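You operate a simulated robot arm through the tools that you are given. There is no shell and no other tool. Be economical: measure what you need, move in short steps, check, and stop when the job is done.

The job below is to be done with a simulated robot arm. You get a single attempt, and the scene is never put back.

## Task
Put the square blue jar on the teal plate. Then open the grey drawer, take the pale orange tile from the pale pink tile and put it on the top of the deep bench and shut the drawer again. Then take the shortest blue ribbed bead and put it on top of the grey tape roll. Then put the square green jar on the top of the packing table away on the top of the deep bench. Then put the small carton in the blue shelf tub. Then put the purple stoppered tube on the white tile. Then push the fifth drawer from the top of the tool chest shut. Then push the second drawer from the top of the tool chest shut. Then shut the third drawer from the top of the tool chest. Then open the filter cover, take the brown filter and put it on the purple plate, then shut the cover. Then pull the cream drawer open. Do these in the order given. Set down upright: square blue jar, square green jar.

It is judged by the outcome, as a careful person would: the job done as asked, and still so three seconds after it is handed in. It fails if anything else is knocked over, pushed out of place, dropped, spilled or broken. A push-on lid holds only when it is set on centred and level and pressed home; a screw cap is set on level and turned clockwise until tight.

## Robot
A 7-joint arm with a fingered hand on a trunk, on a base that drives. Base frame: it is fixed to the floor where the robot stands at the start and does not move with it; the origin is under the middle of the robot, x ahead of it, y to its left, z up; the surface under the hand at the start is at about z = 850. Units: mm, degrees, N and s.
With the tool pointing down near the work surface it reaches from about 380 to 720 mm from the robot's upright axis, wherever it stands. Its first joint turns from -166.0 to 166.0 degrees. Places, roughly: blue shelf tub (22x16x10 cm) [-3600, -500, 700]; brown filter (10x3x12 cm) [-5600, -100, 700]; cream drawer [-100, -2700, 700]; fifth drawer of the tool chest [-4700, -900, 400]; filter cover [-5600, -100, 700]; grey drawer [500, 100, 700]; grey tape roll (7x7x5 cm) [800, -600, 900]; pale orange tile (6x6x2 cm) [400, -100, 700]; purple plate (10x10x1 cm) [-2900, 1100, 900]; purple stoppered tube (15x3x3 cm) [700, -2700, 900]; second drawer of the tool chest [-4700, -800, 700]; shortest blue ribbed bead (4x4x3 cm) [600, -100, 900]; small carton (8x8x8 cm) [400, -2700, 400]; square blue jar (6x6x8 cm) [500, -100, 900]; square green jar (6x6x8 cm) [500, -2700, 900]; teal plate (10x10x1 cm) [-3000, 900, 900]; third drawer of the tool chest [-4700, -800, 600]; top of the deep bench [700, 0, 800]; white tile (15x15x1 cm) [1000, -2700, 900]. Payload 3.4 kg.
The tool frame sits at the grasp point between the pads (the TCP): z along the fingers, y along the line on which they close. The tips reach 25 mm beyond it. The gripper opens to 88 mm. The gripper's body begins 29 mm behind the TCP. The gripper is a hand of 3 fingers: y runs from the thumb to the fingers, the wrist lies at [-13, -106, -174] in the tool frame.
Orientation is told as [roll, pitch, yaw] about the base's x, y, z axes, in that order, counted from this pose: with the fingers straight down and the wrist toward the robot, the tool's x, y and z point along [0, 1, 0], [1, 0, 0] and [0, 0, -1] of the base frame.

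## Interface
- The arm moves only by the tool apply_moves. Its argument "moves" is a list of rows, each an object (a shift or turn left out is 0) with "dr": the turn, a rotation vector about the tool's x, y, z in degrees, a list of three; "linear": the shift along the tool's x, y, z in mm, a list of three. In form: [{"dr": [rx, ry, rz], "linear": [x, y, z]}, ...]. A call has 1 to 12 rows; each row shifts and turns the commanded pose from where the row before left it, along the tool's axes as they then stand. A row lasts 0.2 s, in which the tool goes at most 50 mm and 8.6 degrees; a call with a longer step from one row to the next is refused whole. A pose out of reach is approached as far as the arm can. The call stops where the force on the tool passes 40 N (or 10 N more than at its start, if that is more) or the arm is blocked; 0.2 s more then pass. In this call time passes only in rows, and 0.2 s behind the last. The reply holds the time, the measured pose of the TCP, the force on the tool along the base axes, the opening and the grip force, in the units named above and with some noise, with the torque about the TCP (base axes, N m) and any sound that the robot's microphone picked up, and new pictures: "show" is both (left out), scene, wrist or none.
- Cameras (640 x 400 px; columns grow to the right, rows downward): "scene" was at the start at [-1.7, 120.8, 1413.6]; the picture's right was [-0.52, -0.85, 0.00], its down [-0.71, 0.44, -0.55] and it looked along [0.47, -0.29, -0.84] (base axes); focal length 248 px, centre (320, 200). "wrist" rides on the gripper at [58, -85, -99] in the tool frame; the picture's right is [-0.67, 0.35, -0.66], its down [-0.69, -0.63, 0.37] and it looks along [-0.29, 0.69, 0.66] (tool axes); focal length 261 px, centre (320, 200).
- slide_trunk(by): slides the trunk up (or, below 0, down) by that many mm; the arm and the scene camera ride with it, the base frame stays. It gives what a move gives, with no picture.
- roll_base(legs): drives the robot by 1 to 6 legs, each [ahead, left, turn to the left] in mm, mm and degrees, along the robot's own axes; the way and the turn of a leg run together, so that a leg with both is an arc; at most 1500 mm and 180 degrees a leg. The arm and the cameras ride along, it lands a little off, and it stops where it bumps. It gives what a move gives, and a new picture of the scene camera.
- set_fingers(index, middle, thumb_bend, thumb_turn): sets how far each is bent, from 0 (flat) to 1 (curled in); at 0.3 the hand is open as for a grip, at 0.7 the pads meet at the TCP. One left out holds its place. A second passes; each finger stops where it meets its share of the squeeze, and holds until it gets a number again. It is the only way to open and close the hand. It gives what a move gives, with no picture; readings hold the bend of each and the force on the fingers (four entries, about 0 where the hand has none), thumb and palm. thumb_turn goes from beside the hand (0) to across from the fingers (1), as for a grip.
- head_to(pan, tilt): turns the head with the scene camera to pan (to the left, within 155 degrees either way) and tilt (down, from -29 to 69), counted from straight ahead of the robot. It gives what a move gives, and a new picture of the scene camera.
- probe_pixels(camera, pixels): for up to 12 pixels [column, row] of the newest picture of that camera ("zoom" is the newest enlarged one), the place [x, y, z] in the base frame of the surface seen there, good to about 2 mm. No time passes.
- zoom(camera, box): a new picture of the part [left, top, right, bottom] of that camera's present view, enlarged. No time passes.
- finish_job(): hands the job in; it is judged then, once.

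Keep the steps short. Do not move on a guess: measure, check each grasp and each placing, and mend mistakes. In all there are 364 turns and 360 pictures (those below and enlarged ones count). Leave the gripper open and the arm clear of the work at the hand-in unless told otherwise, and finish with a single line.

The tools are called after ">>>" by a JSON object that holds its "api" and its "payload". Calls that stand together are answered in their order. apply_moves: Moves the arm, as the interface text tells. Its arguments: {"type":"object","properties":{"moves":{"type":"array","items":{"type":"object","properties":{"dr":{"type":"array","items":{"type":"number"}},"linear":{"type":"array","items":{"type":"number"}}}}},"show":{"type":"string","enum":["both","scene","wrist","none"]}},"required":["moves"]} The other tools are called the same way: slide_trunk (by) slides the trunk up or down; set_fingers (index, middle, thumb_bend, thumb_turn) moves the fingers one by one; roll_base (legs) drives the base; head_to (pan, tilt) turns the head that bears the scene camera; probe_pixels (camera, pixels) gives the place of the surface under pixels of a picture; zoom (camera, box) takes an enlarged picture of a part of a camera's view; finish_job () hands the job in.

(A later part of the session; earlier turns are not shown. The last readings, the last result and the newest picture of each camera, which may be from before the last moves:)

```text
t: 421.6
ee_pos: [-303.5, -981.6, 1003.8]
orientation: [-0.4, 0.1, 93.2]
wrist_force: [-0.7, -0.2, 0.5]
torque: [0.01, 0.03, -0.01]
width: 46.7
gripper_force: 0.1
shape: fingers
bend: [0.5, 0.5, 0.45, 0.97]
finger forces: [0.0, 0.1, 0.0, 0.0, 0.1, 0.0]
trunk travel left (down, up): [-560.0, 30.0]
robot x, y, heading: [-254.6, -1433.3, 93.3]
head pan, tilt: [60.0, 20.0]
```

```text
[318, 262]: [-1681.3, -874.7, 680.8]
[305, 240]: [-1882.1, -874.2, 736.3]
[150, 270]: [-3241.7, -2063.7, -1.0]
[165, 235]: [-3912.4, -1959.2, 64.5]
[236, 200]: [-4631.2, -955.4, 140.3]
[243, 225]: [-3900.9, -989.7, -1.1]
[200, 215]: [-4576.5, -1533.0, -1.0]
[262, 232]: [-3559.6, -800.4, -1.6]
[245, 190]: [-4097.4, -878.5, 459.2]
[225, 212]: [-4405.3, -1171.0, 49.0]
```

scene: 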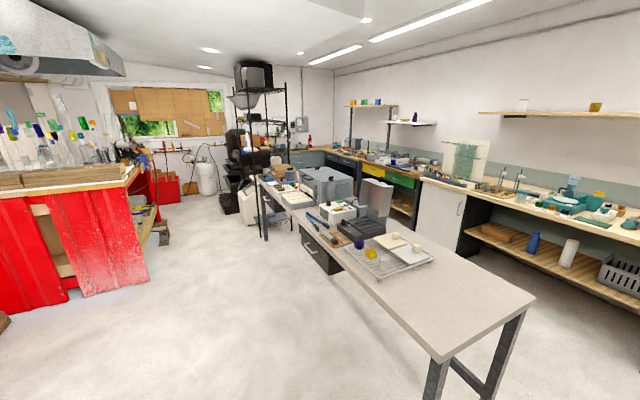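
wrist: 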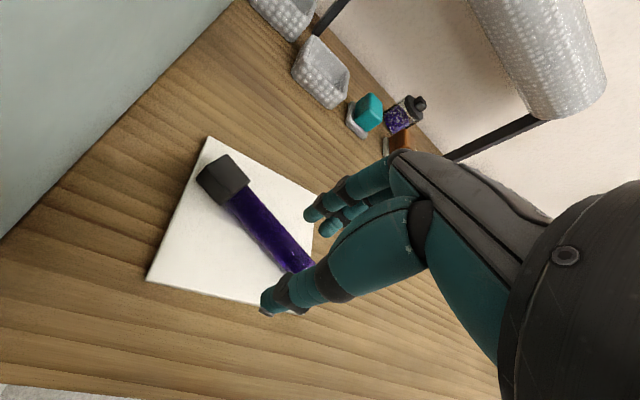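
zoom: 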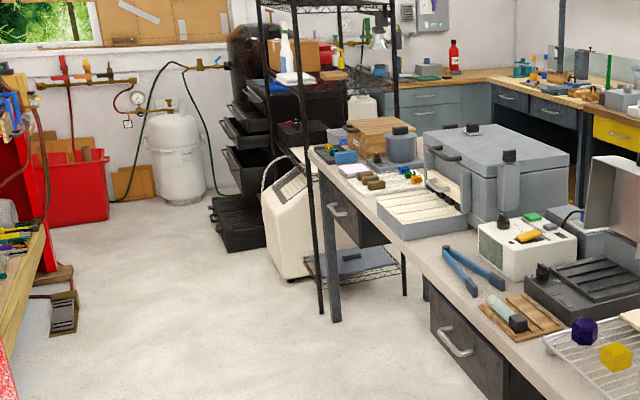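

The chest drawers do open toward -y. I drive along y≈-1500 to x≈-4650, facing +y.

>>> {"api": "roll_base", "payload": {"legs": [[-60, 0, -3.2], [0, 1500, 0], [0, 1500, 0], [0, 1300, 0]]}}

>>> {"api": "head_to", "payload": {"pan": 0, "tilt": 45}}

```text
t: 443.0
ee_pos: [-4620.0, -1032.0, 1002.2]
orientation: [-0.6, 0.1, 89.3]
wrist_force: [0.8, -1.0, 0.0]
torque: [0.0, 0.03, 0.0]
width: 46.6
gripper_force: 0.1
shape: fingers
bend: [0.5, 0.5, 0.45, 0.97]
finger forces: [0.0, 0.0, 0.0, 0.0, 0.0, 0.0]
trunk travel left (down, up): [-560.0, 30.0]
robot x, y, heading: [-4603.8, -1486.1, 89.3]
head pan, tilt: [60.0, 20.0]
```

scene: 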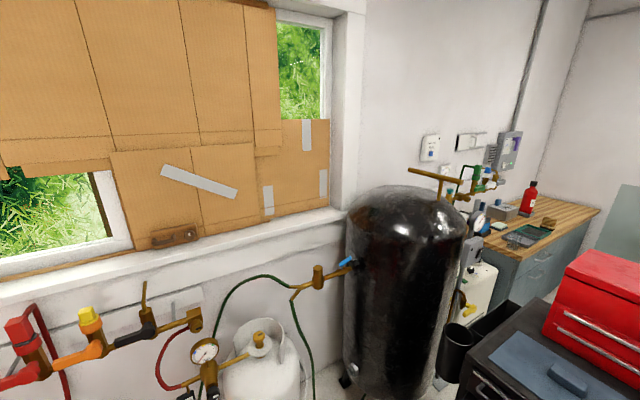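

```text
t: 444.3
ee_pos: [-4618.7, -1030.2, 1003.2]
orientation: [-0.4, 0.0, 89.4]
wrist_force: [0.1, 0.5, 0.9]
torque: [0.0, 0.02, 0.01]
width: 46.9
gripper_force: 0.1
shape: fingers
bend: [0.5, 0.5, 0.45, 0.97]
finger forces: [0.0, 0.0, 0.0, 0.1, 0.1, 0.0]
trunk travel left (down, up): [-560.0, 30.0]
robot x, y, heading: [-4602.3, -1485.6, 89.4]
head pan, tilt: [0.0, 45.0]
```

scene: 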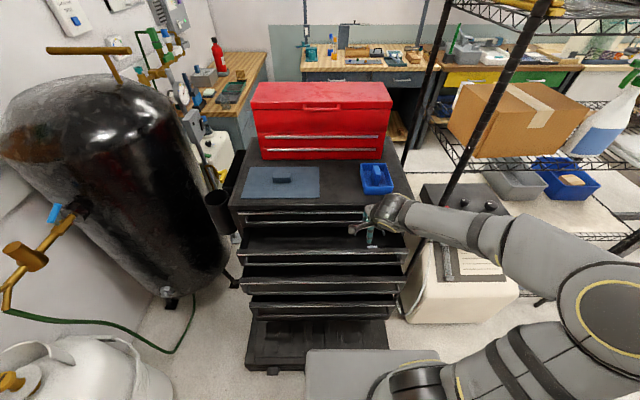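

>>> {"api": "zoom", "payload": {"camera": "scene", "box": [220, 190, 420, 380]}}

>>> {"api": "probe_pixels", "payload": {"camera": "scene", "pixels": [[300, 200], [290, 214], [290, 220], [320, 257], [320, 264], [320, 290], [320, 284], [320, 314], [320, 307], [320, 350], [240, 250], [405, 250]]}}

```text
2.11 times, centred on (320, 285) of scene
```

zoom: 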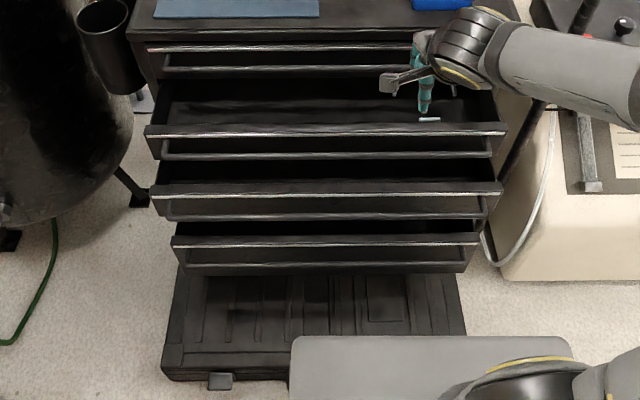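

```text
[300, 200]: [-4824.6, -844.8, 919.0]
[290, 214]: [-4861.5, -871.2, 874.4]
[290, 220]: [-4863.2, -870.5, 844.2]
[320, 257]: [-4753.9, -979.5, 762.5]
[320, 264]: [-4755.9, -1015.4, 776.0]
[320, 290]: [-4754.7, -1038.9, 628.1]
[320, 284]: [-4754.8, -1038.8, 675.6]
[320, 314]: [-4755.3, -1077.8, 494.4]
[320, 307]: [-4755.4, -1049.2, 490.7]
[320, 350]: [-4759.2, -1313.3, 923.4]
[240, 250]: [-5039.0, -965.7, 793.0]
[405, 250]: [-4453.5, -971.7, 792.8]
```

>>> {"api": "probe_pixels", "payload": {"camera": "zoom", "pixels": [[250, 132], [250, 150], [250, 190], [250, 208], [250, 240], [250, 254], [250, 270], [250, 156], [250, 216], [300, 225], [300, 168], [300, 60]]}}

>>> {"api": "head_to", "payload": {"pan": 5, "tilt": 30}}

>>> {"api": "slide_trunk", "payload": {"by": -300}}

>>> {"api": "head_to", "payload": {"pan": 10, "tilt": 35}}

```text
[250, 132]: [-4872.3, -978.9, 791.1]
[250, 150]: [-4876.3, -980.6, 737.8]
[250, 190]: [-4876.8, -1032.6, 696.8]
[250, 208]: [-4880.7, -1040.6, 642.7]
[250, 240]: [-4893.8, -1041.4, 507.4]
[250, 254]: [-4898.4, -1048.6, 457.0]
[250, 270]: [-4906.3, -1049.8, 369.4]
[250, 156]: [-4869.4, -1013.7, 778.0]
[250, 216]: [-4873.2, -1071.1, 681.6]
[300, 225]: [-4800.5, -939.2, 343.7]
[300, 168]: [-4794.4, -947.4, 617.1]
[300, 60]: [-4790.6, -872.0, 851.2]
```

```text
t: 445.1
ee_pos: [-4619.6, -1031.5, 1004.3]
orientation: [-0.5, 0.1, 89.3]
wrist_force: [-0.2, 0.0, -0.9]
torque: [-0.04, 0.0, 0.04]
width: 46.7
gripper_force: 0.1
shape: fingers
bend: [0.5, 0.5, 0.45, 0.97]
finger forces: [0.1, 0.0, 0.0, 0.1, 0.0, 0.1]
trunk travel left (down, up): [-560.0, 30.0]
robot x, y, heading: [-4602.6, -1482.8, 89.5]
head pan, tilt: [5.0, 30.0]
```

scene: 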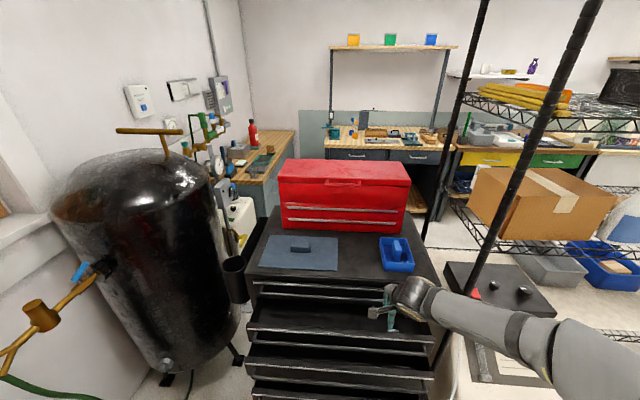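

```text
t: 447.6
ee_pos: [-4619.5, -1026.2, 731.5]
orientation: [-0.2, -0.9, 89.3]
wrist_force: [1.4, 2.0, 19.5]
torque: [-0.02, 0.2, -0.21]
width: 47.8
gripper_force: 17.6
shape: fingers
bend: [0.49, 0.56, 0.45, 0.97]
finger forces: [11.5, 9.0, 0.0, 0.1, 0.0, 14.5]
trunk travel left (down, up): [-283.0, 307.0]
robot x, y, heading: [-4602.3, -1488.1, 89.4]
head pan, tilt: [5.0, 30.0]
stopped: the force on the tool passed its limit at 54 N (the readings are from after the stop); the commanded pose is now the measured one
```

```text
t: 448.2
ee_pos: [-4621.2, -1028.3, 731.7]
orientation: [-0.3, -0.9, 89.4]
wrist_force: [1.7, 1.7, 30.3]
torque: [0.22, 0.18, -0.27]
width: 48.1
gripper_force: 21.2
shape: fingers
bend: [0.49, 0.56, 0.45, 0.97]
finger forces: [12.7, 11.0, 0.1, 0.0, 0.0, 18.3]
trunk travel left (down, up): [-283.0, 307.0]
robot x, y, heading: [-4600.4, -1484.9, 89.5]
head pan, tilt: [10.0, 35.0]
```

scene: 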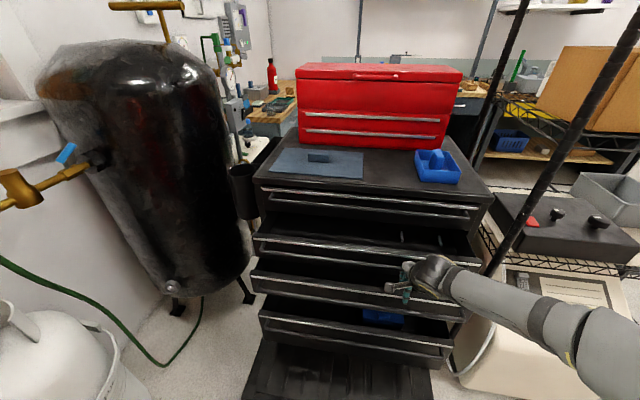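

My hand was over the drawers and pressed lightly on a handle. I raise at once, then back away before lowering.

>>> {"api": "slide_trunk", "payload": {"by": 150}}

>>> {"api": "roll_base", "payload": {"legs": [[-200, 0, 0]]}}

>>> {"api": "head_to", "payload": {"pan": 5, "tilt": 32}}

>>> {"api": "zoom", "payload": {"camera": "scene", "box": [230, 170, 470, 370]}}

```text
t: 450.0
ee_pos: [-4620.3, -1028.7, 879.8]
orientation: [-0.2, -0.6, 89.4]
wrist_force: [0.0, -0.8, -0.2]
torque: [0.01, -0.03, -0.03]
width: 47.2
gripper_force: 0.1
shape: fingers
bend: [0.5, 0.5, 0.45, 0.97]
finger forces: [0.1, 0.0, 0.0, 0.0, 0.0, 0.0]
trunk travel left (down, up): [-433.0, 157.0]
robot x, y, heading: [-4606.0, -1486.5, 89.7]
head pan, tilt: [10.0, 35.0]
```

```text
t: 451.6
ee_pos: [-4621.0, -1228.8, 879.9]
orientation: [-0.3, -0.5, 89.3]
wrist_force: [-0.4, -0.6, 0.1]
torque: [-0.01, 0.01, 0.02]
width: 47.0
gripper_force: 0.0
shape: fingers
bend: [0.5, 0.5, 0.45, 0.97]
finger forces: [0.0, 0.0, 0.0, 0.0, 0.0, 0.1]
trunk travel left (down, up): [-433.0, 157.0]
robot x, y, heading: [-4600.7, -1686.5, 89.2]
head pan, tilt: [10.0, 35.0]
```

scene: 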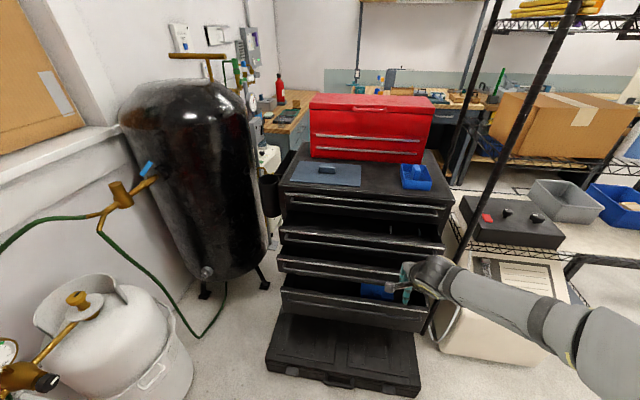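

```text
t: 452.3
ee_pos: [-4621.4, -1228.4, 878.3]
orientation: [-0.1, -0.6, 89.2]
wrist_force: [-1.0, 0.5, 0.6]
torque: [-0.01, -0.02, -0.02]
width: 47.1
gripper_force: 0.1
shape: fingers
bend: [0.5, 0.5, 0.45, 0.97]
finger forces: [0.0, 0.1, 0.0, 0.1, 0.1, 0.0]
trunk travel left (down, up): [-433.0, 157.0]
robot x, y, heading: [-4602.9, -1683.5, 89.5]
head pan, tilt: [5.0, 32.0]
```

scene: 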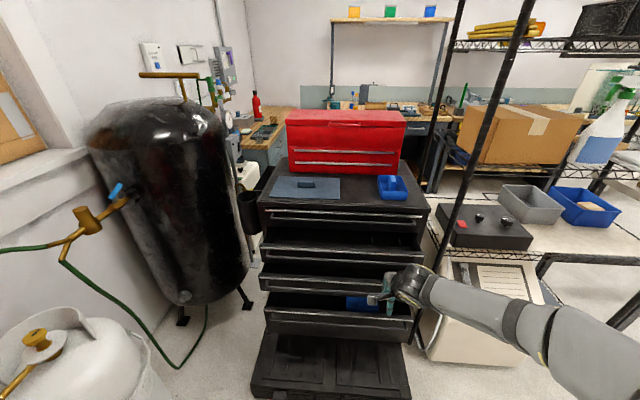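

```text
2.00 times, centred on (350, 270) of scene
```

zoom: 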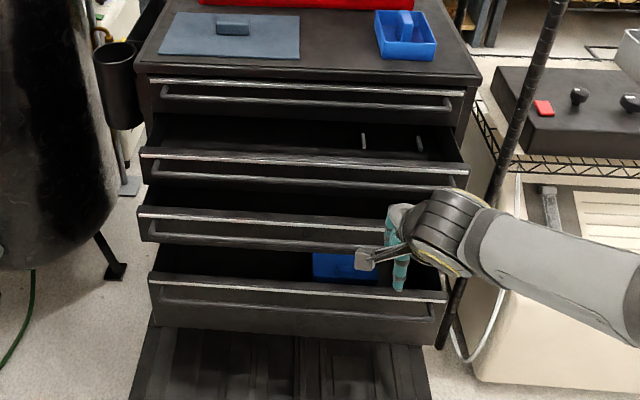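

Fifth drawer is the tall lowest one (panel y≈-1045, z 370–507). I back off 120, shift left 135, make a fist and turn the hand forward.

>>> {"api": "roll_base", "payload": {"legs": [[-140, 135, 0]]}}

>>> {"api": "set_fingers", "payload": {"index": 0.7, "middle": 0.7, "thumb_bend": 0.7}}

>>> {"api": "apply_moves", "payload": {"moves": [{"linear": [0, 40, -25]}, {"linear": [0, 40, -25]}, {"dr": [-8.2, 0, 0]}, {"dr": [-8.2, 0, 0]}, {"dr": [-8.2, 0, 0]}, {"dr": [-8.2, 0, 0]}, {"dr": [-8.2, 0, 0]}, {"dr": [-8.2, 0, 0]}, {"dr": [-8.2, 0, 0]}, {"dr": [-8.2, 0, 0]}, {"dr": [-8.2, 0, 0]}, {"dr": [-8.2, 0, 0]}], "show": "none"}}

>>> {"api": "slide_trunk", "payload": {"by": -433}}

>>> {"api": "head_to", "payload": {"pan": 0, "tilt": 25}}

```text
t: 453.4
ee_pos: [-4682.6, -1277.6, 880.2]
orientation: [-0.3, -0.7, 90.4]
wrist_force: [0.3, -1.6, -0.1]
torque: [0.03, 0.02, 0.0]
width: 47.0
gripper_force: 0.1
shape: fingers
bend: [0.5, 0.5, 0.45, 0.98]
finger forces: [0.0, 0.0, 0.0, 0.0, 0.1, 0.0]
trunk travel left (down, up): [-433.0, 157.0]
robot x, y, heading: [-4656.7, -1736.4, 90.6]
head pan, tilt: [5.0, 32.0]
stopped in leg 1: the robot was blocked; the commanded pose is now the measured one
```

scene: 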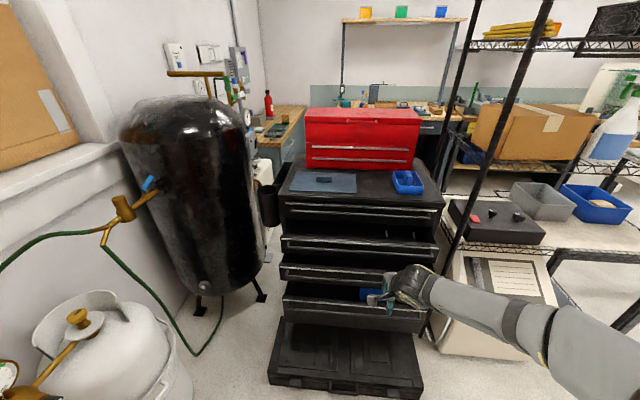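

```text
t: 454.4
ee_pos: [-4684.1, -1279.4, 880.1]
orientation: [-0.3, -0.7, 90.6]
wrist_force: [-0.2, 0.3, 0.8]
torque: [0.02, -0.01, 0.0]
width: 0.0
gripper_force: 0.0
shape: fingers
bend: [0.7, 0.7, 0.7, 0.98]
finger forces: [0.1, 0.1, 0.0, 0.0, 0.1, 0.1]
trunk travel left (down, up): [-433.0, 157.0]
robot x, y, heading: [-4655.4, -1738.1, 90.8]
head pan, tilt: [5.0, 32.0]
```

```text
t: 457.0
ee_pos: [-4658.4, -1292.0, 1176.2]
orientation: [-5.9, -77.4, 95.0]
wrist_force: [0.0, -0.3, -0.2]
torque: [0.0, 0.06, 0.0]
width: 0.1
gripper_force: 0.1
shape: fingers
bend: [0.7, 0.7, 0.7, 0.98]
finger forces: [0.0, 0.1, 0.0, 0.0, 0.1, 0.0]
out of reach, approached as far as the arm can: row 5, 8, 9, 10, 11, 12
trunk travel left (down, up): [-433.0, 157.0]
robot x, y, heading: [-4657.8, -1737.9, 90.5]
head pan, tilt: [5.0, 32.0]
```

```text
refused: -433 is not a number from -400 to 400
```

```text
t: 457.6
ee_pos: [-4660.7, -1290.9, 1174.9]
orientation: [-5.7, -77.2, 94.9]
wrist_force: [1.0, -0.2, 0.7]
torque: [-0.01, -0.04, -0.03]
width: 0.3
gripper_force: 0.1
shape: fingers
bend: [0.7, 0.7, 0.7, 0.98]
finger forces: [0.0, 0.0, 0.1, 0.0, 0.0, 0.1]
trunk travel left (down, up): [-433.0, 157.0]
robot x, y, heading: [-4655.2, -1738.4, 90.9]
head pan, tilt: [0.0, 25.0]
```

scene: 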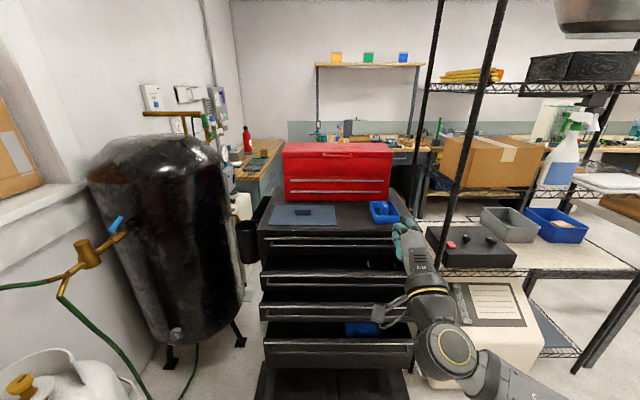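

The base bumped something behind at y≈-1736; I'll look there. Meanwhile lower the trunk 400.

>>> {"api": "slide_trunk", "payload": {"by": -400}}

>>> {"api": "head_to", "payload": {"pan": 150, "tilt": 45}}

>>> {"api": "head_to", "payload": {"pan": -150, "tilt": 45}}

```text
t: 461.5
ee_pos: [-4659.3, -1291.7, 775.8]
orientation: [-5.8, -77.2, 94.8]
wrist_force: [-0.6, 0.5, -0.4]
torque: [-0.02, 0.0, -0.01]
width: 0.0
gripper_force: 0.2
shape: fingers
bend: [0.7, 0.7, 0.7, 0.98]
finger forces: [0.0, 0.0, 0.0, 0.0, 0.0, 0.1]
trunk travel left (down, up): [-33.0, 557.0]
robot x, y, heading: [-4655.8, -1737.6, 90.5]
head pan, tilt: [0.0, 25.0]
```

```text
t: 463.8
ee_pos: [-4659.1, -1289.4, 776.7]
orientation: [-5.7, -77.1, 95.0]
wrist_force: [-0.2, -0.8, 0.0]
torque: [-0.02, -0.01, 0.02]
width: 0.1
gripper_force: 0.1
shape: fingers
bend: [0.7, 0.7, 0.7, 0.98]
finger forces: [0.1, 0.1, 0.0, 0.1, 0.0, 0.1]
trunk travel left (down, up): [-33.0, 557.0]
robot x, y, heading: [-4654.5, -1740.2, 90.5]
head pan, tilt: [150.0, 45.0]
```

scene: 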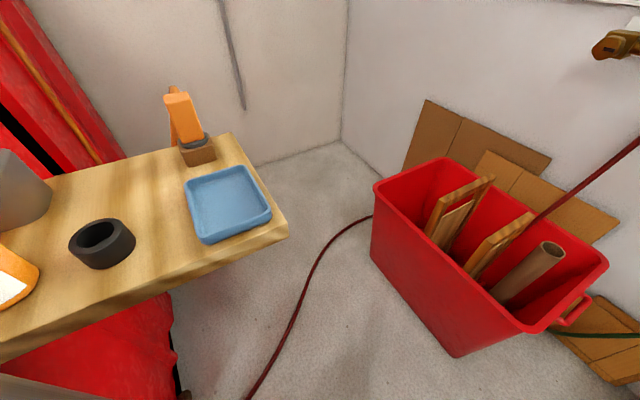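

```text
t: 467.9
ee_pos: [-4659.4, -1289.6, 776.8]
orientation: [-5.8, -77.1, 95.0]
wrist_force: [-1.2, 0.3, -0.9]
torque: [0.03, 0.0, 0.03]
width: 0.1
gripper_force: 0.0
shape: fingers
bend: [0.7, 0.7, 0.7, 0.98]
finger forces: [0.0, 0.0, 0.1, 0.0, 0.0, 0.1]
trunk travel left (down, up): [-33.0, 557.0]
robot x, y, heading: [-4654.9, -1738.0, 90.6]
head pan, tilt: [-150.0, 45.0]
```

scene: 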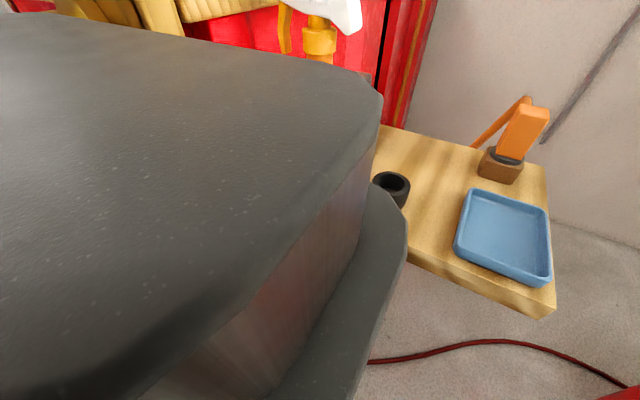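

Only a bench edge (fixed) was touched; nothing knocked. Lower the arm to z≈440 and shift left 90.

>>> {"api": "apply_moves", "payload": {"moves": [{"linear": [0, -40, 10]}, {"linear": [0, -40, 10]}, {"linear": [0, -40, 10]}, {"linear": [0, -40, 10]}, {"linear": [0, -40, 10]}, {"linear": [0, -40, 10]}, {"linear": [0, -40, 10]}, {"linear": [0, -38, 10]}], "show": "none"}}

>>> {"api": "roll_base", "payload": {"legs": [[20, 0, 0], [0, 92, 0]]}}

>>> {"api": "head_to", "payload": {"pan": -10, "tilt": 25}}

```text
t: 469.7
ee_pos: [-4659.0, -1299.6, 767.9]
orientation: [-5.7, -76.8, 95.0]
wrist_force: [0.0, -0.1, 0.0]
torque: [0.02, 0.0, 0.01]
width: 0.1
gripper_force: 0.1
shape: fingers
bend: [0.7, 0.7, 0.7, 0.98]
finger forces: [0.1, 0.1, 0.1, 0.0, 0.0, 0.0]
out of reach, approached as far as the arm can: row 1, 2, 3, 4, 5, 6, 7, 8
trunk travel left (down, up): [-33.0, 557.0]
robot x, y, heading: [-4653.6, -1733.0, 90.6]
head pan, tilt: [-150.0, 45.0]
```

```text
t: 471.2
ee_pos: [-4753.3, -1279.4, 767.9]
orientation: [-5.6, -76.9, 94.8]
wrist_force: [0.3, -0.9, 0.7]
torque: [-0.02, 0.0, 0.01]
width: 0.1
gripper_force: 0.1
shape: fingers
bend: [0.7, 0.7, 0.7, 0.98]
finger forces: [0.1, 0.0, 0.0, 0.0, 0.1, 0.0]
trunk travel left (down, up): [-33.0, 557.0]
robot x, y, heading: [-4747.6, -1718.4, 90.3]
head pan, tilt: [-150.0, 45.0]
```

scene: 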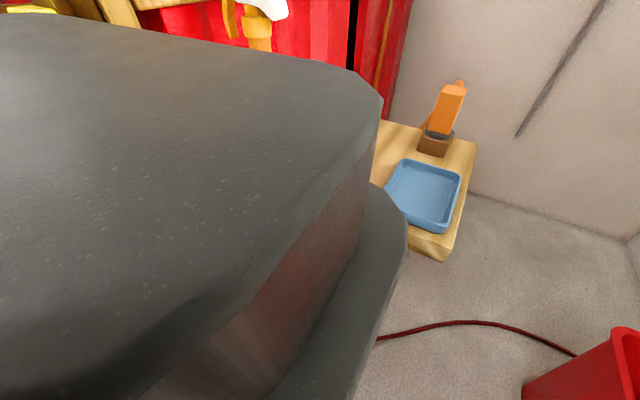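

```text
t: 473.5
ee_pos: [-4752.7, -1279.8, 767.0]
orientation: [-5.7, -76.8, 94.8]
wrist_force: [0.6, 0.9, 0.1]
torque: [-0.01, -0.01, 0.02]
width: 0.5
gripper_force: 0.0
shape: fingers
bend: [0.7, 0.7, 0.7, 0.98]
finger forces: [0.0, 0.0, 0.1, 0.1, 0.0, 0.1]
trunk travel left (down, up): [-33.0, 557.0]
robot x, y, heading: [-4750.8, -1717.0, 90.2]
head pan, tilt: [-10.0, 25.0]
```

scene: 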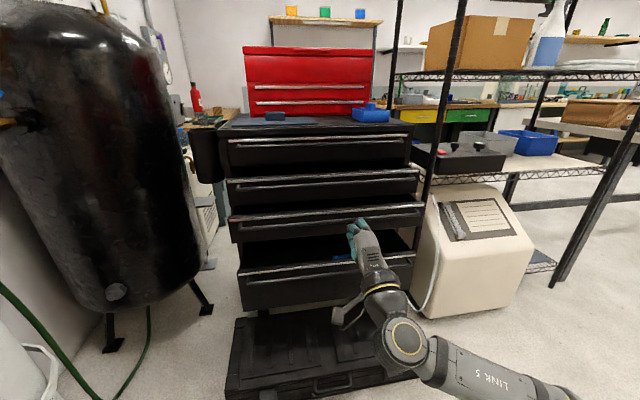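

The arm is too folded here; I extend it forward 90 mm (still clear of the drawers) to free it.

>>> {"api": "roll_base", "payload": {"legs": [[-10, 0, 0]]}}

>>> {"api": "apply_moves", "payload": {"moves": [{"linear": [0, 0, 30]}, {"linear": [0, 0, 30]}, {"linear": [0, 0, 30]}], "show": "scene"}}

```text
t: 474.2
ee_pos: [-4752.8, -1289.6, 767.7]
orientation: [-5.7, -76.9, 94.8]
wrist_force: [0.1, 0.1, 0.0]
torque: [0.02, 0.01, -0.02]
width: 0.3
gripper_force: 0.1
shape: fingers
bend: [0.7, 0.7, 0.7, 0.98]
finger forces: [0.0, 0.1, 0.1, 0.0, 0.0, 0.0]
trunk travel left (down, up): [-33.0, 557.0]
robot x, y, heading: [-4751.0, -1730.0, 90.3]
head pan, tilt: [-10.0, 25.0]
```

scene: 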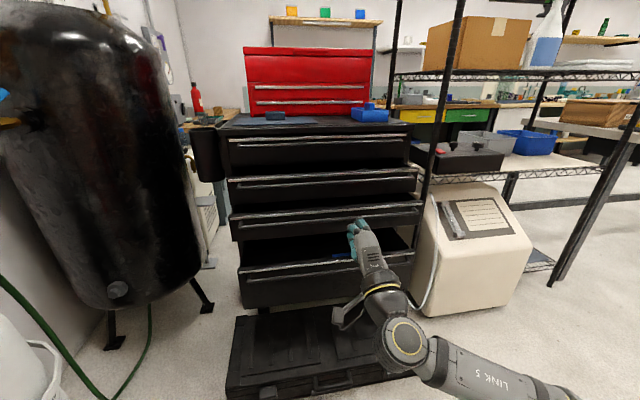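

```text
t: 475.0
ee_pos: [-4744.0, -1234.8, 797.5]
orientation: [-5.9, -76.3, 95.1]
wrist_force: [0.4, 0.2, 0.5]
torque: [0.0, 0.03, -0.02]
width: 0.0
gripper_force: 0.1
shape: fingers
bend: [0.7, 0.7, 0.7, 0.98]
finger forces: [0.0, 0.0, 0.1, 0.0, 0.1, 0.1]
out of reach, approached as far as the arm can: row 1, 2, 3
trunk travel left (down, up): [-33.0, 557.0]
robot x, y, heading: [-4753.0, -1727.6, 90.3]
head pan, tilt: [-10.0, 25.0]
```

scene: 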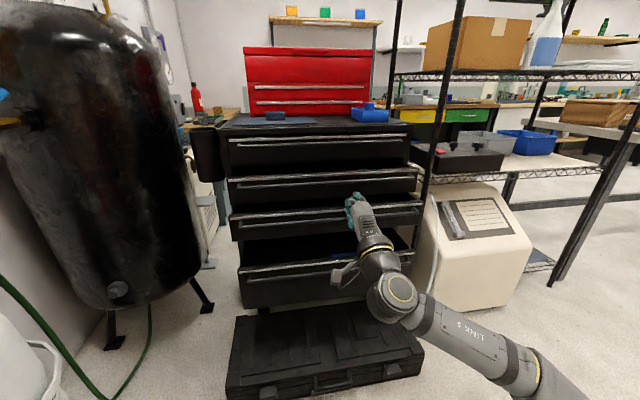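

The arm is folded in an awkward way (too high relative to the trunk). I rotate the hand back down and set it lower and further out first.

>>> {"api": "apply_moves", "payload": {"moves": [{"dr": [8.2, 0, 0]}, {"dr": [8.2, 0, 0]}, {"dr": [8.2, 0, 0]}, {"dr": [8.2, 0, 0]}, {"dr": [8.2, 0, 0]}, {"dr": [8.2, 0, 0]}, {"dr": [8.2, 0, 0]}, {"dr": [8.2, 0, 0]}, {"dr": [8.2, 0, 0]}, {"dr": [4, 0, 0]}], "show": "none"}}

```text
t: 477.2
ee_pos: [-4745.4, -1233.6, 798.3]
orientation: [-1.2, 0.8, 89.4]
wrist_force: [-0.5, -1.0, 0.8]
torque: [0.01, 0.01, 0.0]
width: 0.0
gripper_force: 0.1
shape: fingers
bend: [0.7, 0.7, 0.7, 0.98]
finger forces: [0.0, 0.1, 0.1, 0.1, 0.0, 0.0]
trunk travel left (down, up): [-33.0, 557.0]
robot x, y, heading: [-4747.2, -1725.9, 90.4]
head pan, tilt: [-10.0, 25.0]
```

Now lower to z≈570 and forward 45, then rotate forward.

>>> {"api": "apply_moves", "payload": {"moves": [{"linear": [0, 12, 45]}, {"linear": [0, 12, 45]}, {"linear": [0, 12, 45]}, {"linear": [0, 9, 45]}, {"linear": [0, 0, 45]}], "show": "none"}}

>>> {"api": "apply_moves", "payload": {"moves": [{"dr": [-8.2, 0, 0]}, {"dr": [-8.2, 0, 0]}, {"dr": [-8.2, 0, 0]}, {"dr": [-8.2, 0, 0]}, {"dr": [-8.2, 0, 0]}, {"dr": [-8.2, 0, 0]}, {"dr": [-8.2, 0, 0]}, {"dr": [-8.2, 0, 0]}, {"dr": [-8.2, 0, 0]}, {"dr": [-4, 0, 0]}], "show": "scene"}}

```text
t: 478.4
ee_pos: [-4740.1, -1194.8, 571.5]
orientation: [-1.3, 0.7, 89.3]
wrist_force: [0.1, 0.3, 0.7]
torque: [0.02, -0.01, 0.01]
width: 0.1
gripper_force: 0.1
shape: fingers
bend: [0.7, 0.7, 0.7, 0.98]
finger forces: [0.1, 0.1, 0.0, 0.1, 0.0, 0.0]
trunk travel left (down, up): [-33.0, 557.0]
robot x, y, heading: [-4748.8, -1726.7, 90.4]
head pan, tilt: [-10.0, 25.0]
```

```text
t: 480.6
ee_pos: [-4736.8, -1192.2, 571.1]
orientation: [-5.6, -76.9, 94.7]
wrist_force: [0.3, -0.4, 0.5]
torque: [-0.01, 0.01, 0.02]
width: 0.0
gripper_force: 0.1
shape: fingers
bend: [0.7, 0.7, 0.7, 0.98]
finger forces: [0.0, 0.0, 0.0, 0.0, 0.0, 0.0]
trunk travel left (down, up): [-33.0, 557.0]
robot x, y, heading: [-4750.9, -1728.3, 90.5]
head pan, tilt: [-10.0, 25.0]
```

scene: 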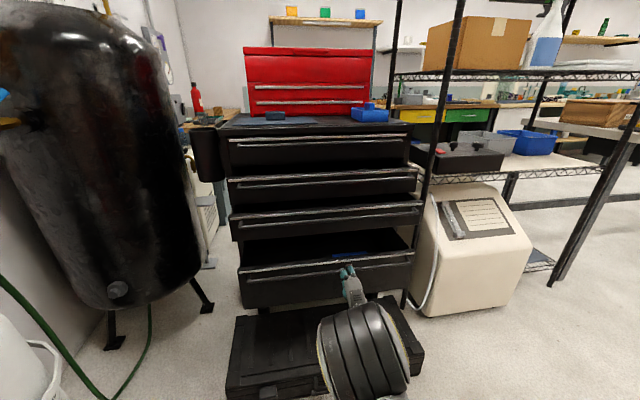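

Works now. I probe the fifth drawer front and handle from here.

>>> {"api": "probe_pixels", "payload": {"camera": "scene", "pixels": [[300, 268], [300, 275], [300, 290], [300, 303], [300, 265], [300, 222], [300, 212], [300, 230], [300, 188], [300, 180], [300, 148], [300, 141]]}}

```text
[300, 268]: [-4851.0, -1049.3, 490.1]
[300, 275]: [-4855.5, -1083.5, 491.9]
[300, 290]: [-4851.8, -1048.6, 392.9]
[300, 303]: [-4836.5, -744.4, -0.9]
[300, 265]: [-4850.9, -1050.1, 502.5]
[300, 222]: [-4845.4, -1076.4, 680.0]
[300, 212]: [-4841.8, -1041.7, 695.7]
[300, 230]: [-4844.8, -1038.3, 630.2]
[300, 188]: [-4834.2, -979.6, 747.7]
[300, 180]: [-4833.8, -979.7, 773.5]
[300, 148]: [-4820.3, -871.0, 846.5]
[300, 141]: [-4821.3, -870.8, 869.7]
```

Lower to z≈425, then push by driving ahead.

>>> {"api": "apply_moves", "payload": {"moves": [{"linear": [0, -36, 8]}, {"linear": [0, -36, 8]}, {"linear": [0, -36, 8]}, {"linear": [0, -36, 8]}], "show": "none"}}

>>> {"api": "roll_base", "payload": {"legs": [[220, 0, 0]]}}

```text
t: 481.6
ee_pos: [-4735.5, -1195.4, 423.6]
orientation: [-5.7, -77.1, 94.9]
wrist_force: [0.5, 0.2, 0.5]
torque: [-0.01, -0.01, 0.01]
width: 0.2
gripper_force: 0.1
shape: fingers
bend: [0.7, 0.7, 0.7, 0.98]
finger forces: [0.0, 0.0, 0.0, 0.0, 0.0, 0.0]
trunk travel left (down, up): [-33.0, 557.0]
robot x, y, heading: [-4754.2, -1725.2, 90.1]
head pan, tilt: [-10.0, 25.0]
```

```text
t: 483.3
ee_pos: [-4736.4, -969.6, 424.5]
orientation: [-5.8, -76.8, 94.7]
wrist_force: [1.2, -0.1, 0.2]
torque: [0.0, 0.01, -0.02]
width: 0.0
gripper_force: 0.1
shape: fingers
bend: [0.7, 0.7, 0.7, 0.98]
finger forces: [0.0, 0.0, 0.1, 0.0, 0.0, 0.1]
trunk travel left (down, up): [-33.0, 557.0]
robot x, y, heading: [-4752.3, -1500.9, 90.5]
head pan, tilt: [-10.0, 25.0]
```

scene: 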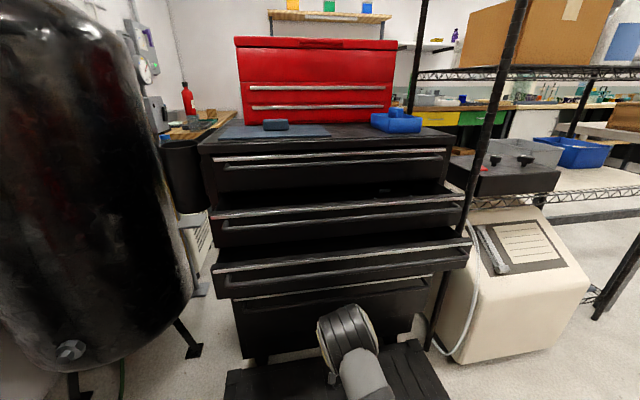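

Drawer moved along. Continue 45 by base, then finish with the arm.

>>> {"api": "roll_base", "payload": {"legs": [[45, 0, 0]]}}

>>> {"api": "apply_moves", "payload": {"moves": [{"linear": [0, 2, 10]}, {"linear": [0, 2, 10]}, {"linear": [0, 1, 6]}, {"linear": [0, 1, 6]}, {"linear": [0, 1, 6]}, {"linear": [0, 1, 6]}, {"linear": [0, 1, 6]}], "show": "scene"}}

```text
t: 484.2
ee_pos: [-4735.5, -937.8, 424.8]
orientation: [-5.7, -77.0, 94.6]
wrist_force: [0.5, 0.0, -0.6]
torque: [0.01, 0.01, -0.02]
width: 0.0
gripper_force: 0.1
shape: fingers
bend: [0.7, 0.7, 0.7, 0.98]
finger forces: [0.0, 0.0, 0.0, 0.0, 0.0, 0.0]
trunk travel left (down, up): [-33.0, 557.0]
robot x, y, heading: [-4752.8, -1471.4, 90.1]
head pan, tilt: [-10.0, 25.0]
stopped in leg 1: the robot was blocked; the commanded pose is now the measured one
```

scene: 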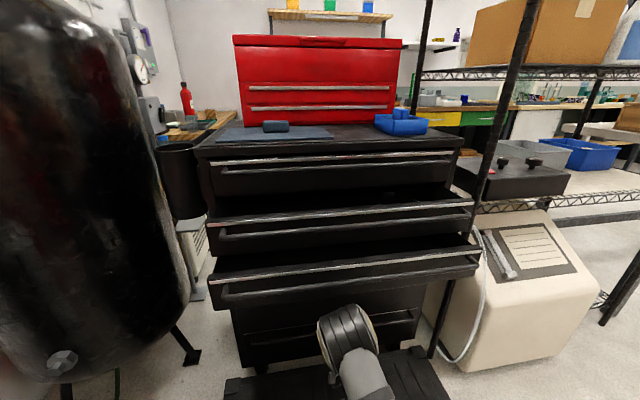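

```text
t: 485.8
ee_pos: [-4735.6, -894.8, 424.6]
orientation: [-6.0, -77.3, 95.0]
wrist_force: [-1.0, -22.4, 8.1]
torque: [0.08, 0.04, 0.11]
width: 0.0
gripper_force: 12.0
shape: fingers
bend: [0.71, 0.71, 0.69, 0.98]
finger forces: [18.1, 5.0, 0.0, 0.0, 0.0, 0.0]
trunk travel left (down, up): [-33.0, 557.0]
robot x, y, heading: [-4753.1, -1468.7, 90.3]
head pan, tilt: [-10.0, 25.0]
stopped in row 7: the force on the tool passed its limit at 52 N (the readings are from after the stop); the commanded pose is now the measured one
```

scene: 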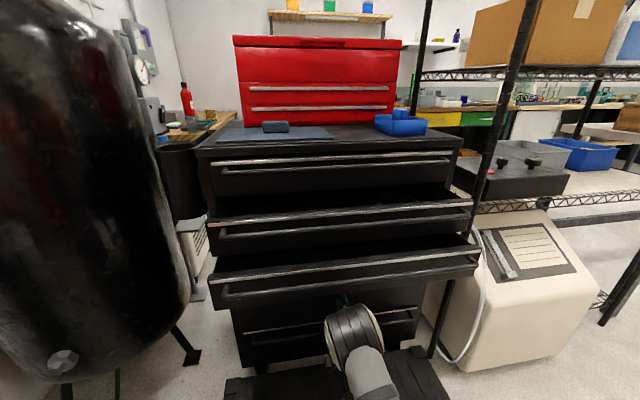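

Force stop at 52 N — should be shut. Verify, then back off.

>>> {"api": "probe_pixels", "payload": {"camera": "scene", "pixels": [[270, 350], [270, 320], [290, 310], [390, 335], [250, 385], [425, 390]]}}

>>> {"api": "roll_base", "payload": {"legs": [[-240, 0, 0]]}}

>>> {"api": "head_to", "payload": {"pan": 0, "tilt": 40}}

```text
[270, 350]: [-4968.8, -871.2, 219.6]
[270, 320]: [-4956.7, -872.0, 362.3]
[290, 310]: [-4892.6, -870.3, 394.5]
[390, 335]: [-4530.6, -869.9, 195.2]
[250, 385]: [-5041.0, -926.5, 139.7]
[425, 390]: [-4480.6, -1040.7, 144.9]
```

```text
t: 487.5
ee_pos: [-4731.9, -1130.4, 422.0]
orientation: [-5.9, -77.1, 94.5]
wrist_force: [0.0, 0.8, 1.1]
torque: [0.02, -0.01, 0.01]
width: 0.0
gripper_force: 0.1
shape: fingers
bend: [0.7, 0.7, 0.7, 0.98]
finger forces: [0.0, 0.0, 0.0, 0.0, 0.0, 0.0]
trunk travel left (down, up): [-33.0, 557.0]
robot x, y, heading: [-4753.2, -1705.9, 89.9]
head pan, tilt: [-10.0, 25.0]
```

scene: 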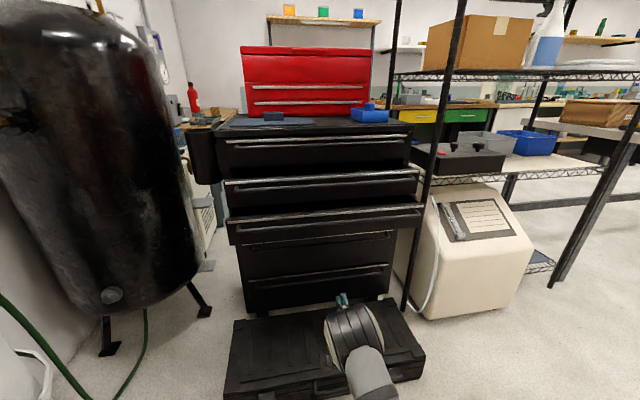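

```text
t: 488.3
ee_pos: [-4732.5, -1129.8, 421.7]
orientation: [-5.9, -77.2, 94.5]
wrist_force: [-1.3, -0.4, -0.3]
torque: [0.04, 0.0, 0.02]
width: 0.0
gripper_force: 0.1
shape: fingers
bend: [0.7, 0.7, 0.7, 0.98]
finger forces: [0.1, 0.0, 0.1, 0.0, 0.1, 0.0]
trunk travel left (down, up): [-33.0, 557.0]
robot x, y, heading: [-4747.9, -1712.9, 90.0]
head pan, tilt: [0.0, 40.0]
```

scene: 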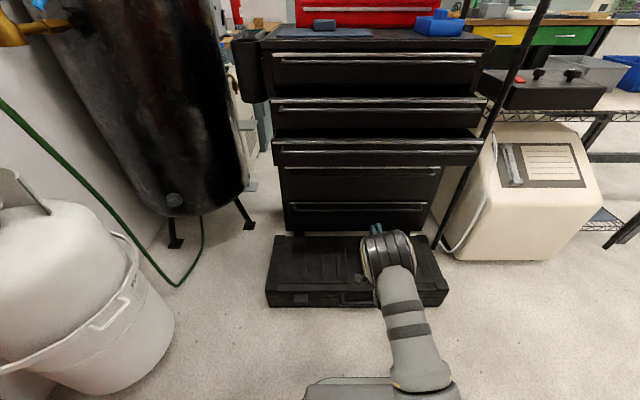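

Fifth drawer is shut and the floor case is where it was. For the second drawer I need the side-on hand pose (wrist to the side). First hand down, retract, raise trunk.

>>> {"api": "apply_moves", "payload": {"moves": [{"dr": [8.2, 0, 0], "linear": [0, 0, -20]}, {"dr": [8.2, 0, 0], "linear": [0, 0, -20]}, {"dr": [8.2, 0, 0], "linear": [0, 0, -10]}, {"dr": [8.2, 0, 0]}, {"dr": [8.2, 0, 0]}, {"dr": [8.2, 0, 0]}, {"dr": [8.2, 0, 0]}, {"dr": [8.2, 0, 0]}, {"dr": [8.2, 0, 0]}, {"dr": [3.5, 0, 0]}, {"linear": [0, -40, 0]}, {"linear": [0, -20, 0]}], "show": "none"}}

>>> {"api": "slide_trunk", "payload": {"by": 270}}

>>> {"api": "apply_moves", "payload": {"moves": [{"dr": [0, 0, -8.5]}, {"dr": [0, 0, -8.5]}, {"dr": [0, 0, -8.5]}, {"dr": [0, 0, -8.5]}, {"dr": [0, 0, -8.5]}, {"dr": [0, 0, -8.5]}, {"dr": [0, 0, -8.5]}, {"dr": [0, 0, -8.5]}, {"dr": [0, 0, -8.5]}, {"dr": [0, 0, -8.5]}, {"dr": [0, 0, -5]}], "show": "none"}}

>>> {"api": "apply_moves", "payload": {"moves": [{"dr": [0, -8.5, 0], "linear": [-8, 0, 0]}, {"dr": [0, -8.5, 0], "linear": [-8, 0, 3]}, {"dr": [0, -8.5, 0], "linear": [-8, 0, 5]}, {"dr": [0, -8.5, 0], "linear": [-8, 0, 6]}, {"dr": [0, -8.5, 0], "linear": [-7, 0, 8]}, {"dr": [0, -8.5, 0], "linear": [-7, 0, 9]}, {"dr": [0, -6, 0]}], "show": "scene"}}

```text
t: 490.9
ee_pos: [-4735.6, -1237.3, 438.6]
orientation: [-1.4, 0.2, 88.8]
wrist_force: [-0.6, 0.0, -0.9]
torque: [0.01, 0.02, 0.03]
width: 0.3
gripper_force: 0.1
shape: fingers
bend: [0.7, 0.7, 0.7, 0.98]
finger forces: [0.1, 0.1, 0.0, 0.0, 0.1, 0.1]
trunk travel left (down, up): [-33.0, 557.0]
robot x, y, heading: [-4750.1, -1709.8, 89.9]
head pan, tilt: [0.0, 40.0]
```

```text
t: 493.7
ee_pos: [-4734.2, -1238.5, 707.2]
orientation: [-1.4, 0.2, 88.8]
wrist_force: [-0.1, -0.3, -1.1]
torque: [0.0, 0.01, -0.01]
width: 0.0
gripper_force: 0.0
shape: fingers
bend: [0.7, 0.7, 0.7, 0.98]
finger forces: [0.1, 0.0, 0.0, 0.0, 0.0, 0.1]
trunk travel left (down, up): [-303.0, 287.0]
robot x, y, heading: [-4749.9, -1705.1, 89.8]
head pan, tilt: [0.0, 40.0]
```

```text
t: 496.1
ee_pos: [-4735.6, -1236.7, 707.9]
orientation: [0.1, 1.2, 178.9]
wrist_force: [1.1, -0.8, 0.8]
torque: [0.01, 0.02, -0.02]
width: 0.0
gripper_force: 0.1
shape: fingers
bend: [0.7, 0.7, 0.7, 0.98]
finger forces: [0.1, 0.0, 0.0, 0.1, 0.0, 0.1]
trunk travel left (down, up): [-303.0, 287.0]
robot x, y, heading: [-4752.4, -1709.4, 89.9]
head pan, tilt: [0.0, 40.0]
```

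```text
t: 497.7
ee_pos: [-4734.0, -1179.6, 696.6]
orientation: [-57.0, 1.2, 178.8]
wrist_force: [0.4, 0.1, 0.1]
torque: [0.0, -0.01, 0.01]
width: 0.0
gripper_force: 0.0
shape: fingers
bend: [0.7, 0.7, 0.7, 0.98]
finger forces: [0.1, 0.0, 0.0, 0.0, 0.0, 0.0]
trunk travel left (down, up): [-303.0, 287.0]
robot x, y, heading: [-4752.0, -1705.4, 89.9]
head pan, tilt: [0.0, 40.0]
```

scene: 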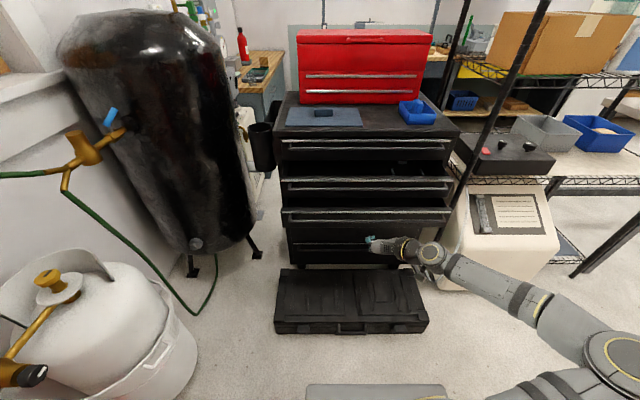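

Pose is good. Raise to z≈775 and drive ahead 200.

>>> {"api": "slide_trunk", "payload": {"by": 78}}

>>> {"api": "roll_base", "payload": {"legs": [[130, 0, 0]]}}

>>> {"api": "zoom", "payload": {"camera": "scene", "box": [260, 100, 500, 250]}}

```text
t: 498.8
ee_pos: [-4733.5, -1180.1, 774.4]
orientation: [-57.0, 1.2, 178.8]
wrist_force: [0.6, 0.3, -0.1]
torque: [0.02, 0.0, 0.0]
width: 0.1
gripper_force: 0.0
shape: fingers
bend: [0.7, 0.7, 0.7, 0.98]
finger forces: [0.1, 0.1, 0.0, 0.1, 0.0, 0.0]
trunk travel left (down, up): [-381.0, 209.0]
robot x, y, heading: [-4752.5, -1708.3, 89.8]
head pan, tilt: [0.0, 40.0]
```

```text
t: 500.1
ee_pos: [-4735.7, -1048.9, 774.1]
orientation: [-56.9, 1.3, 179.1]
wrist_force: [0.7, 0.1, -0.1]
torque: [-0.01, 0.05, -0.04]
width: 0.0
gripper_force: 0.1
shape: fingers
bend: [0.7, 0.7, 0.7, 0.98]
finger forces: [0.0, 0.1, 0.1, 0.0, 0.0, 0.0]
trunk travel left (down, up): [-381.0, 209.0]
robot x, y, heading: [-4755.3, -1580.2, 89.9]
head pan, tilt: [0.0, 40.0]
```

scene: 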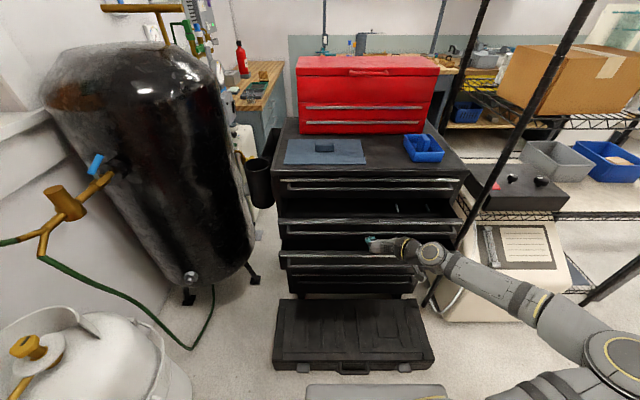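

```text
2.67 times, centred on (380, 175) of scene
```

zoom: 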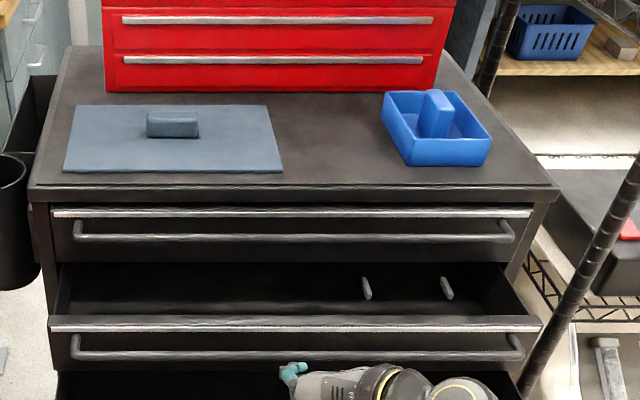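

Fist is at the second drawer's bar height. Drive ahead 80, then finish with the arm.

>>> {"api": "roll_base", "payload": {"legs": [[75, 0, 0]]}}

>>> {"api": "apply_moves", "payload": {"moves": [{"linear": [-5.4, 0, 8.4]}, {"linear": [-5.4, 0, 8.4]}, {"linear": [-5.4, 0, 8.4]}, {"linear": [-5.4, 0, 8.4]}, {"linear": [-4, 0, 6.3]}, {"linear": [-4, 0, 6.3]}, {"linear": [-4, 0, 6.3]}], "show": "scene"}}

>>> {"api": "zoom", "payload": {"camera": "scene", "box": [260, 120, 500, 270]}}

```text
t: 501.1
ee_pos: [-4736.4, -973.2, 775.8]
orientation: [-56.9, 1.3, 179.1]
wrist_force: [0.2, 0.6, 0.3]
torque: [-0.02, -0.01, 0.02]
width: 0.1
gripper_force: 0.0
shape: fingers
bend: [0.7, 0.7, 0.7, 0.98]
finger forces: [0.0, 0.0, 0.1, 0.0, 0.0, 0.0]
trunk travel left (down, up): [-381.0, 209.0]
robot x, y, heading: [-4752.7, -1503.8, 90.1]
head pan, tilt: [0.0, 40.0]
```

scene: 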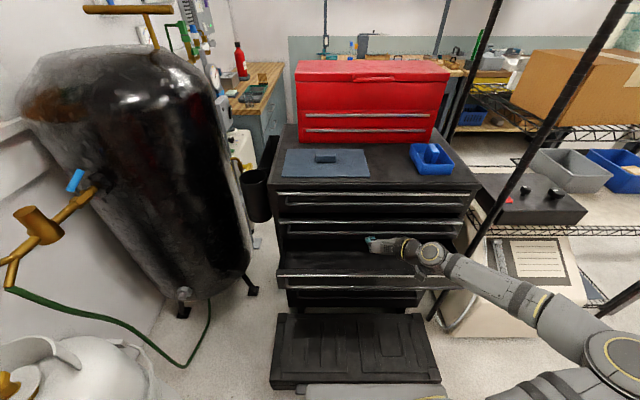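

```text
t: 502.4
ee_pos: [-4740.9, -931.0, 770.3]
orientation: [-55.8, 1.1, 180.0]
wrist_force: [0.0, -14.3, -5.2]
torque: [-0.14, -0.01, 0.03]
width: 0.1
gripper_force: 7.6
shape: fingers
bend: [0.7, 0.72, 0.7, 0.98]
finger forces: [0.0, 15.6, 0.0, 0.0, 0.1, 0.0]
trunk travel left (down, up): [-381.0, 209.0]
robot x, y, heading: [-4752.8, -1506.3, 90.5]
head pan, tilt: [0.0, 40.0]
stopped in row 6: the force on the tool passed its limit at 44 N (the readings are from after the stop); the commanded pose is now the measured one
```

scene: 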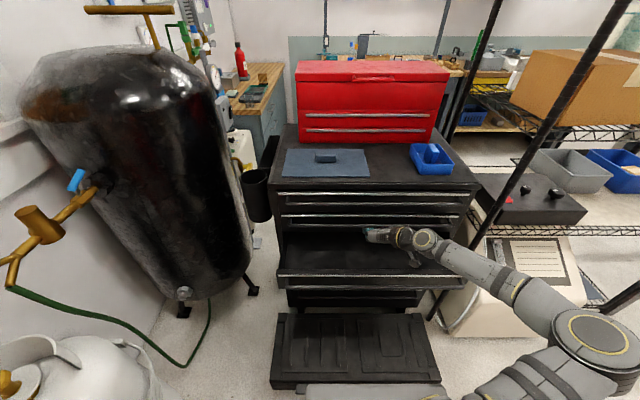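

```text
2.67 times, centred on (380, 195) of scene
```

zoom: 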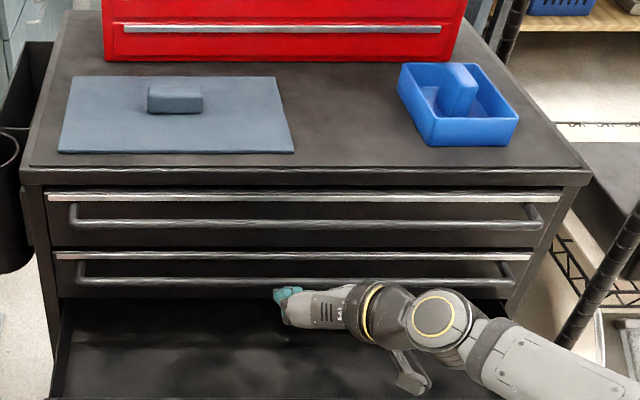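

>>> {"api": "probe_pixels", "payload": {"camera": "zoom", "pixels": [[150, 290], [200, 256], [450, 256], [300, 240], [200, 197], [200, 270]]}}

```text
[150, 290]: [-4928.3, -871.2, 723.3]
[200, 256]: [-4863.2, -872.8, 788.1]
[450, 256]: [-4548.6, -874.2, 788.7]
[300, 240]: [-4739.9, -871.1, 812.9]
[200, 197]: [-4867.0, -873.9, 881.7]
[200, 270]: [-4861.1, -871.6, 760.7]
```

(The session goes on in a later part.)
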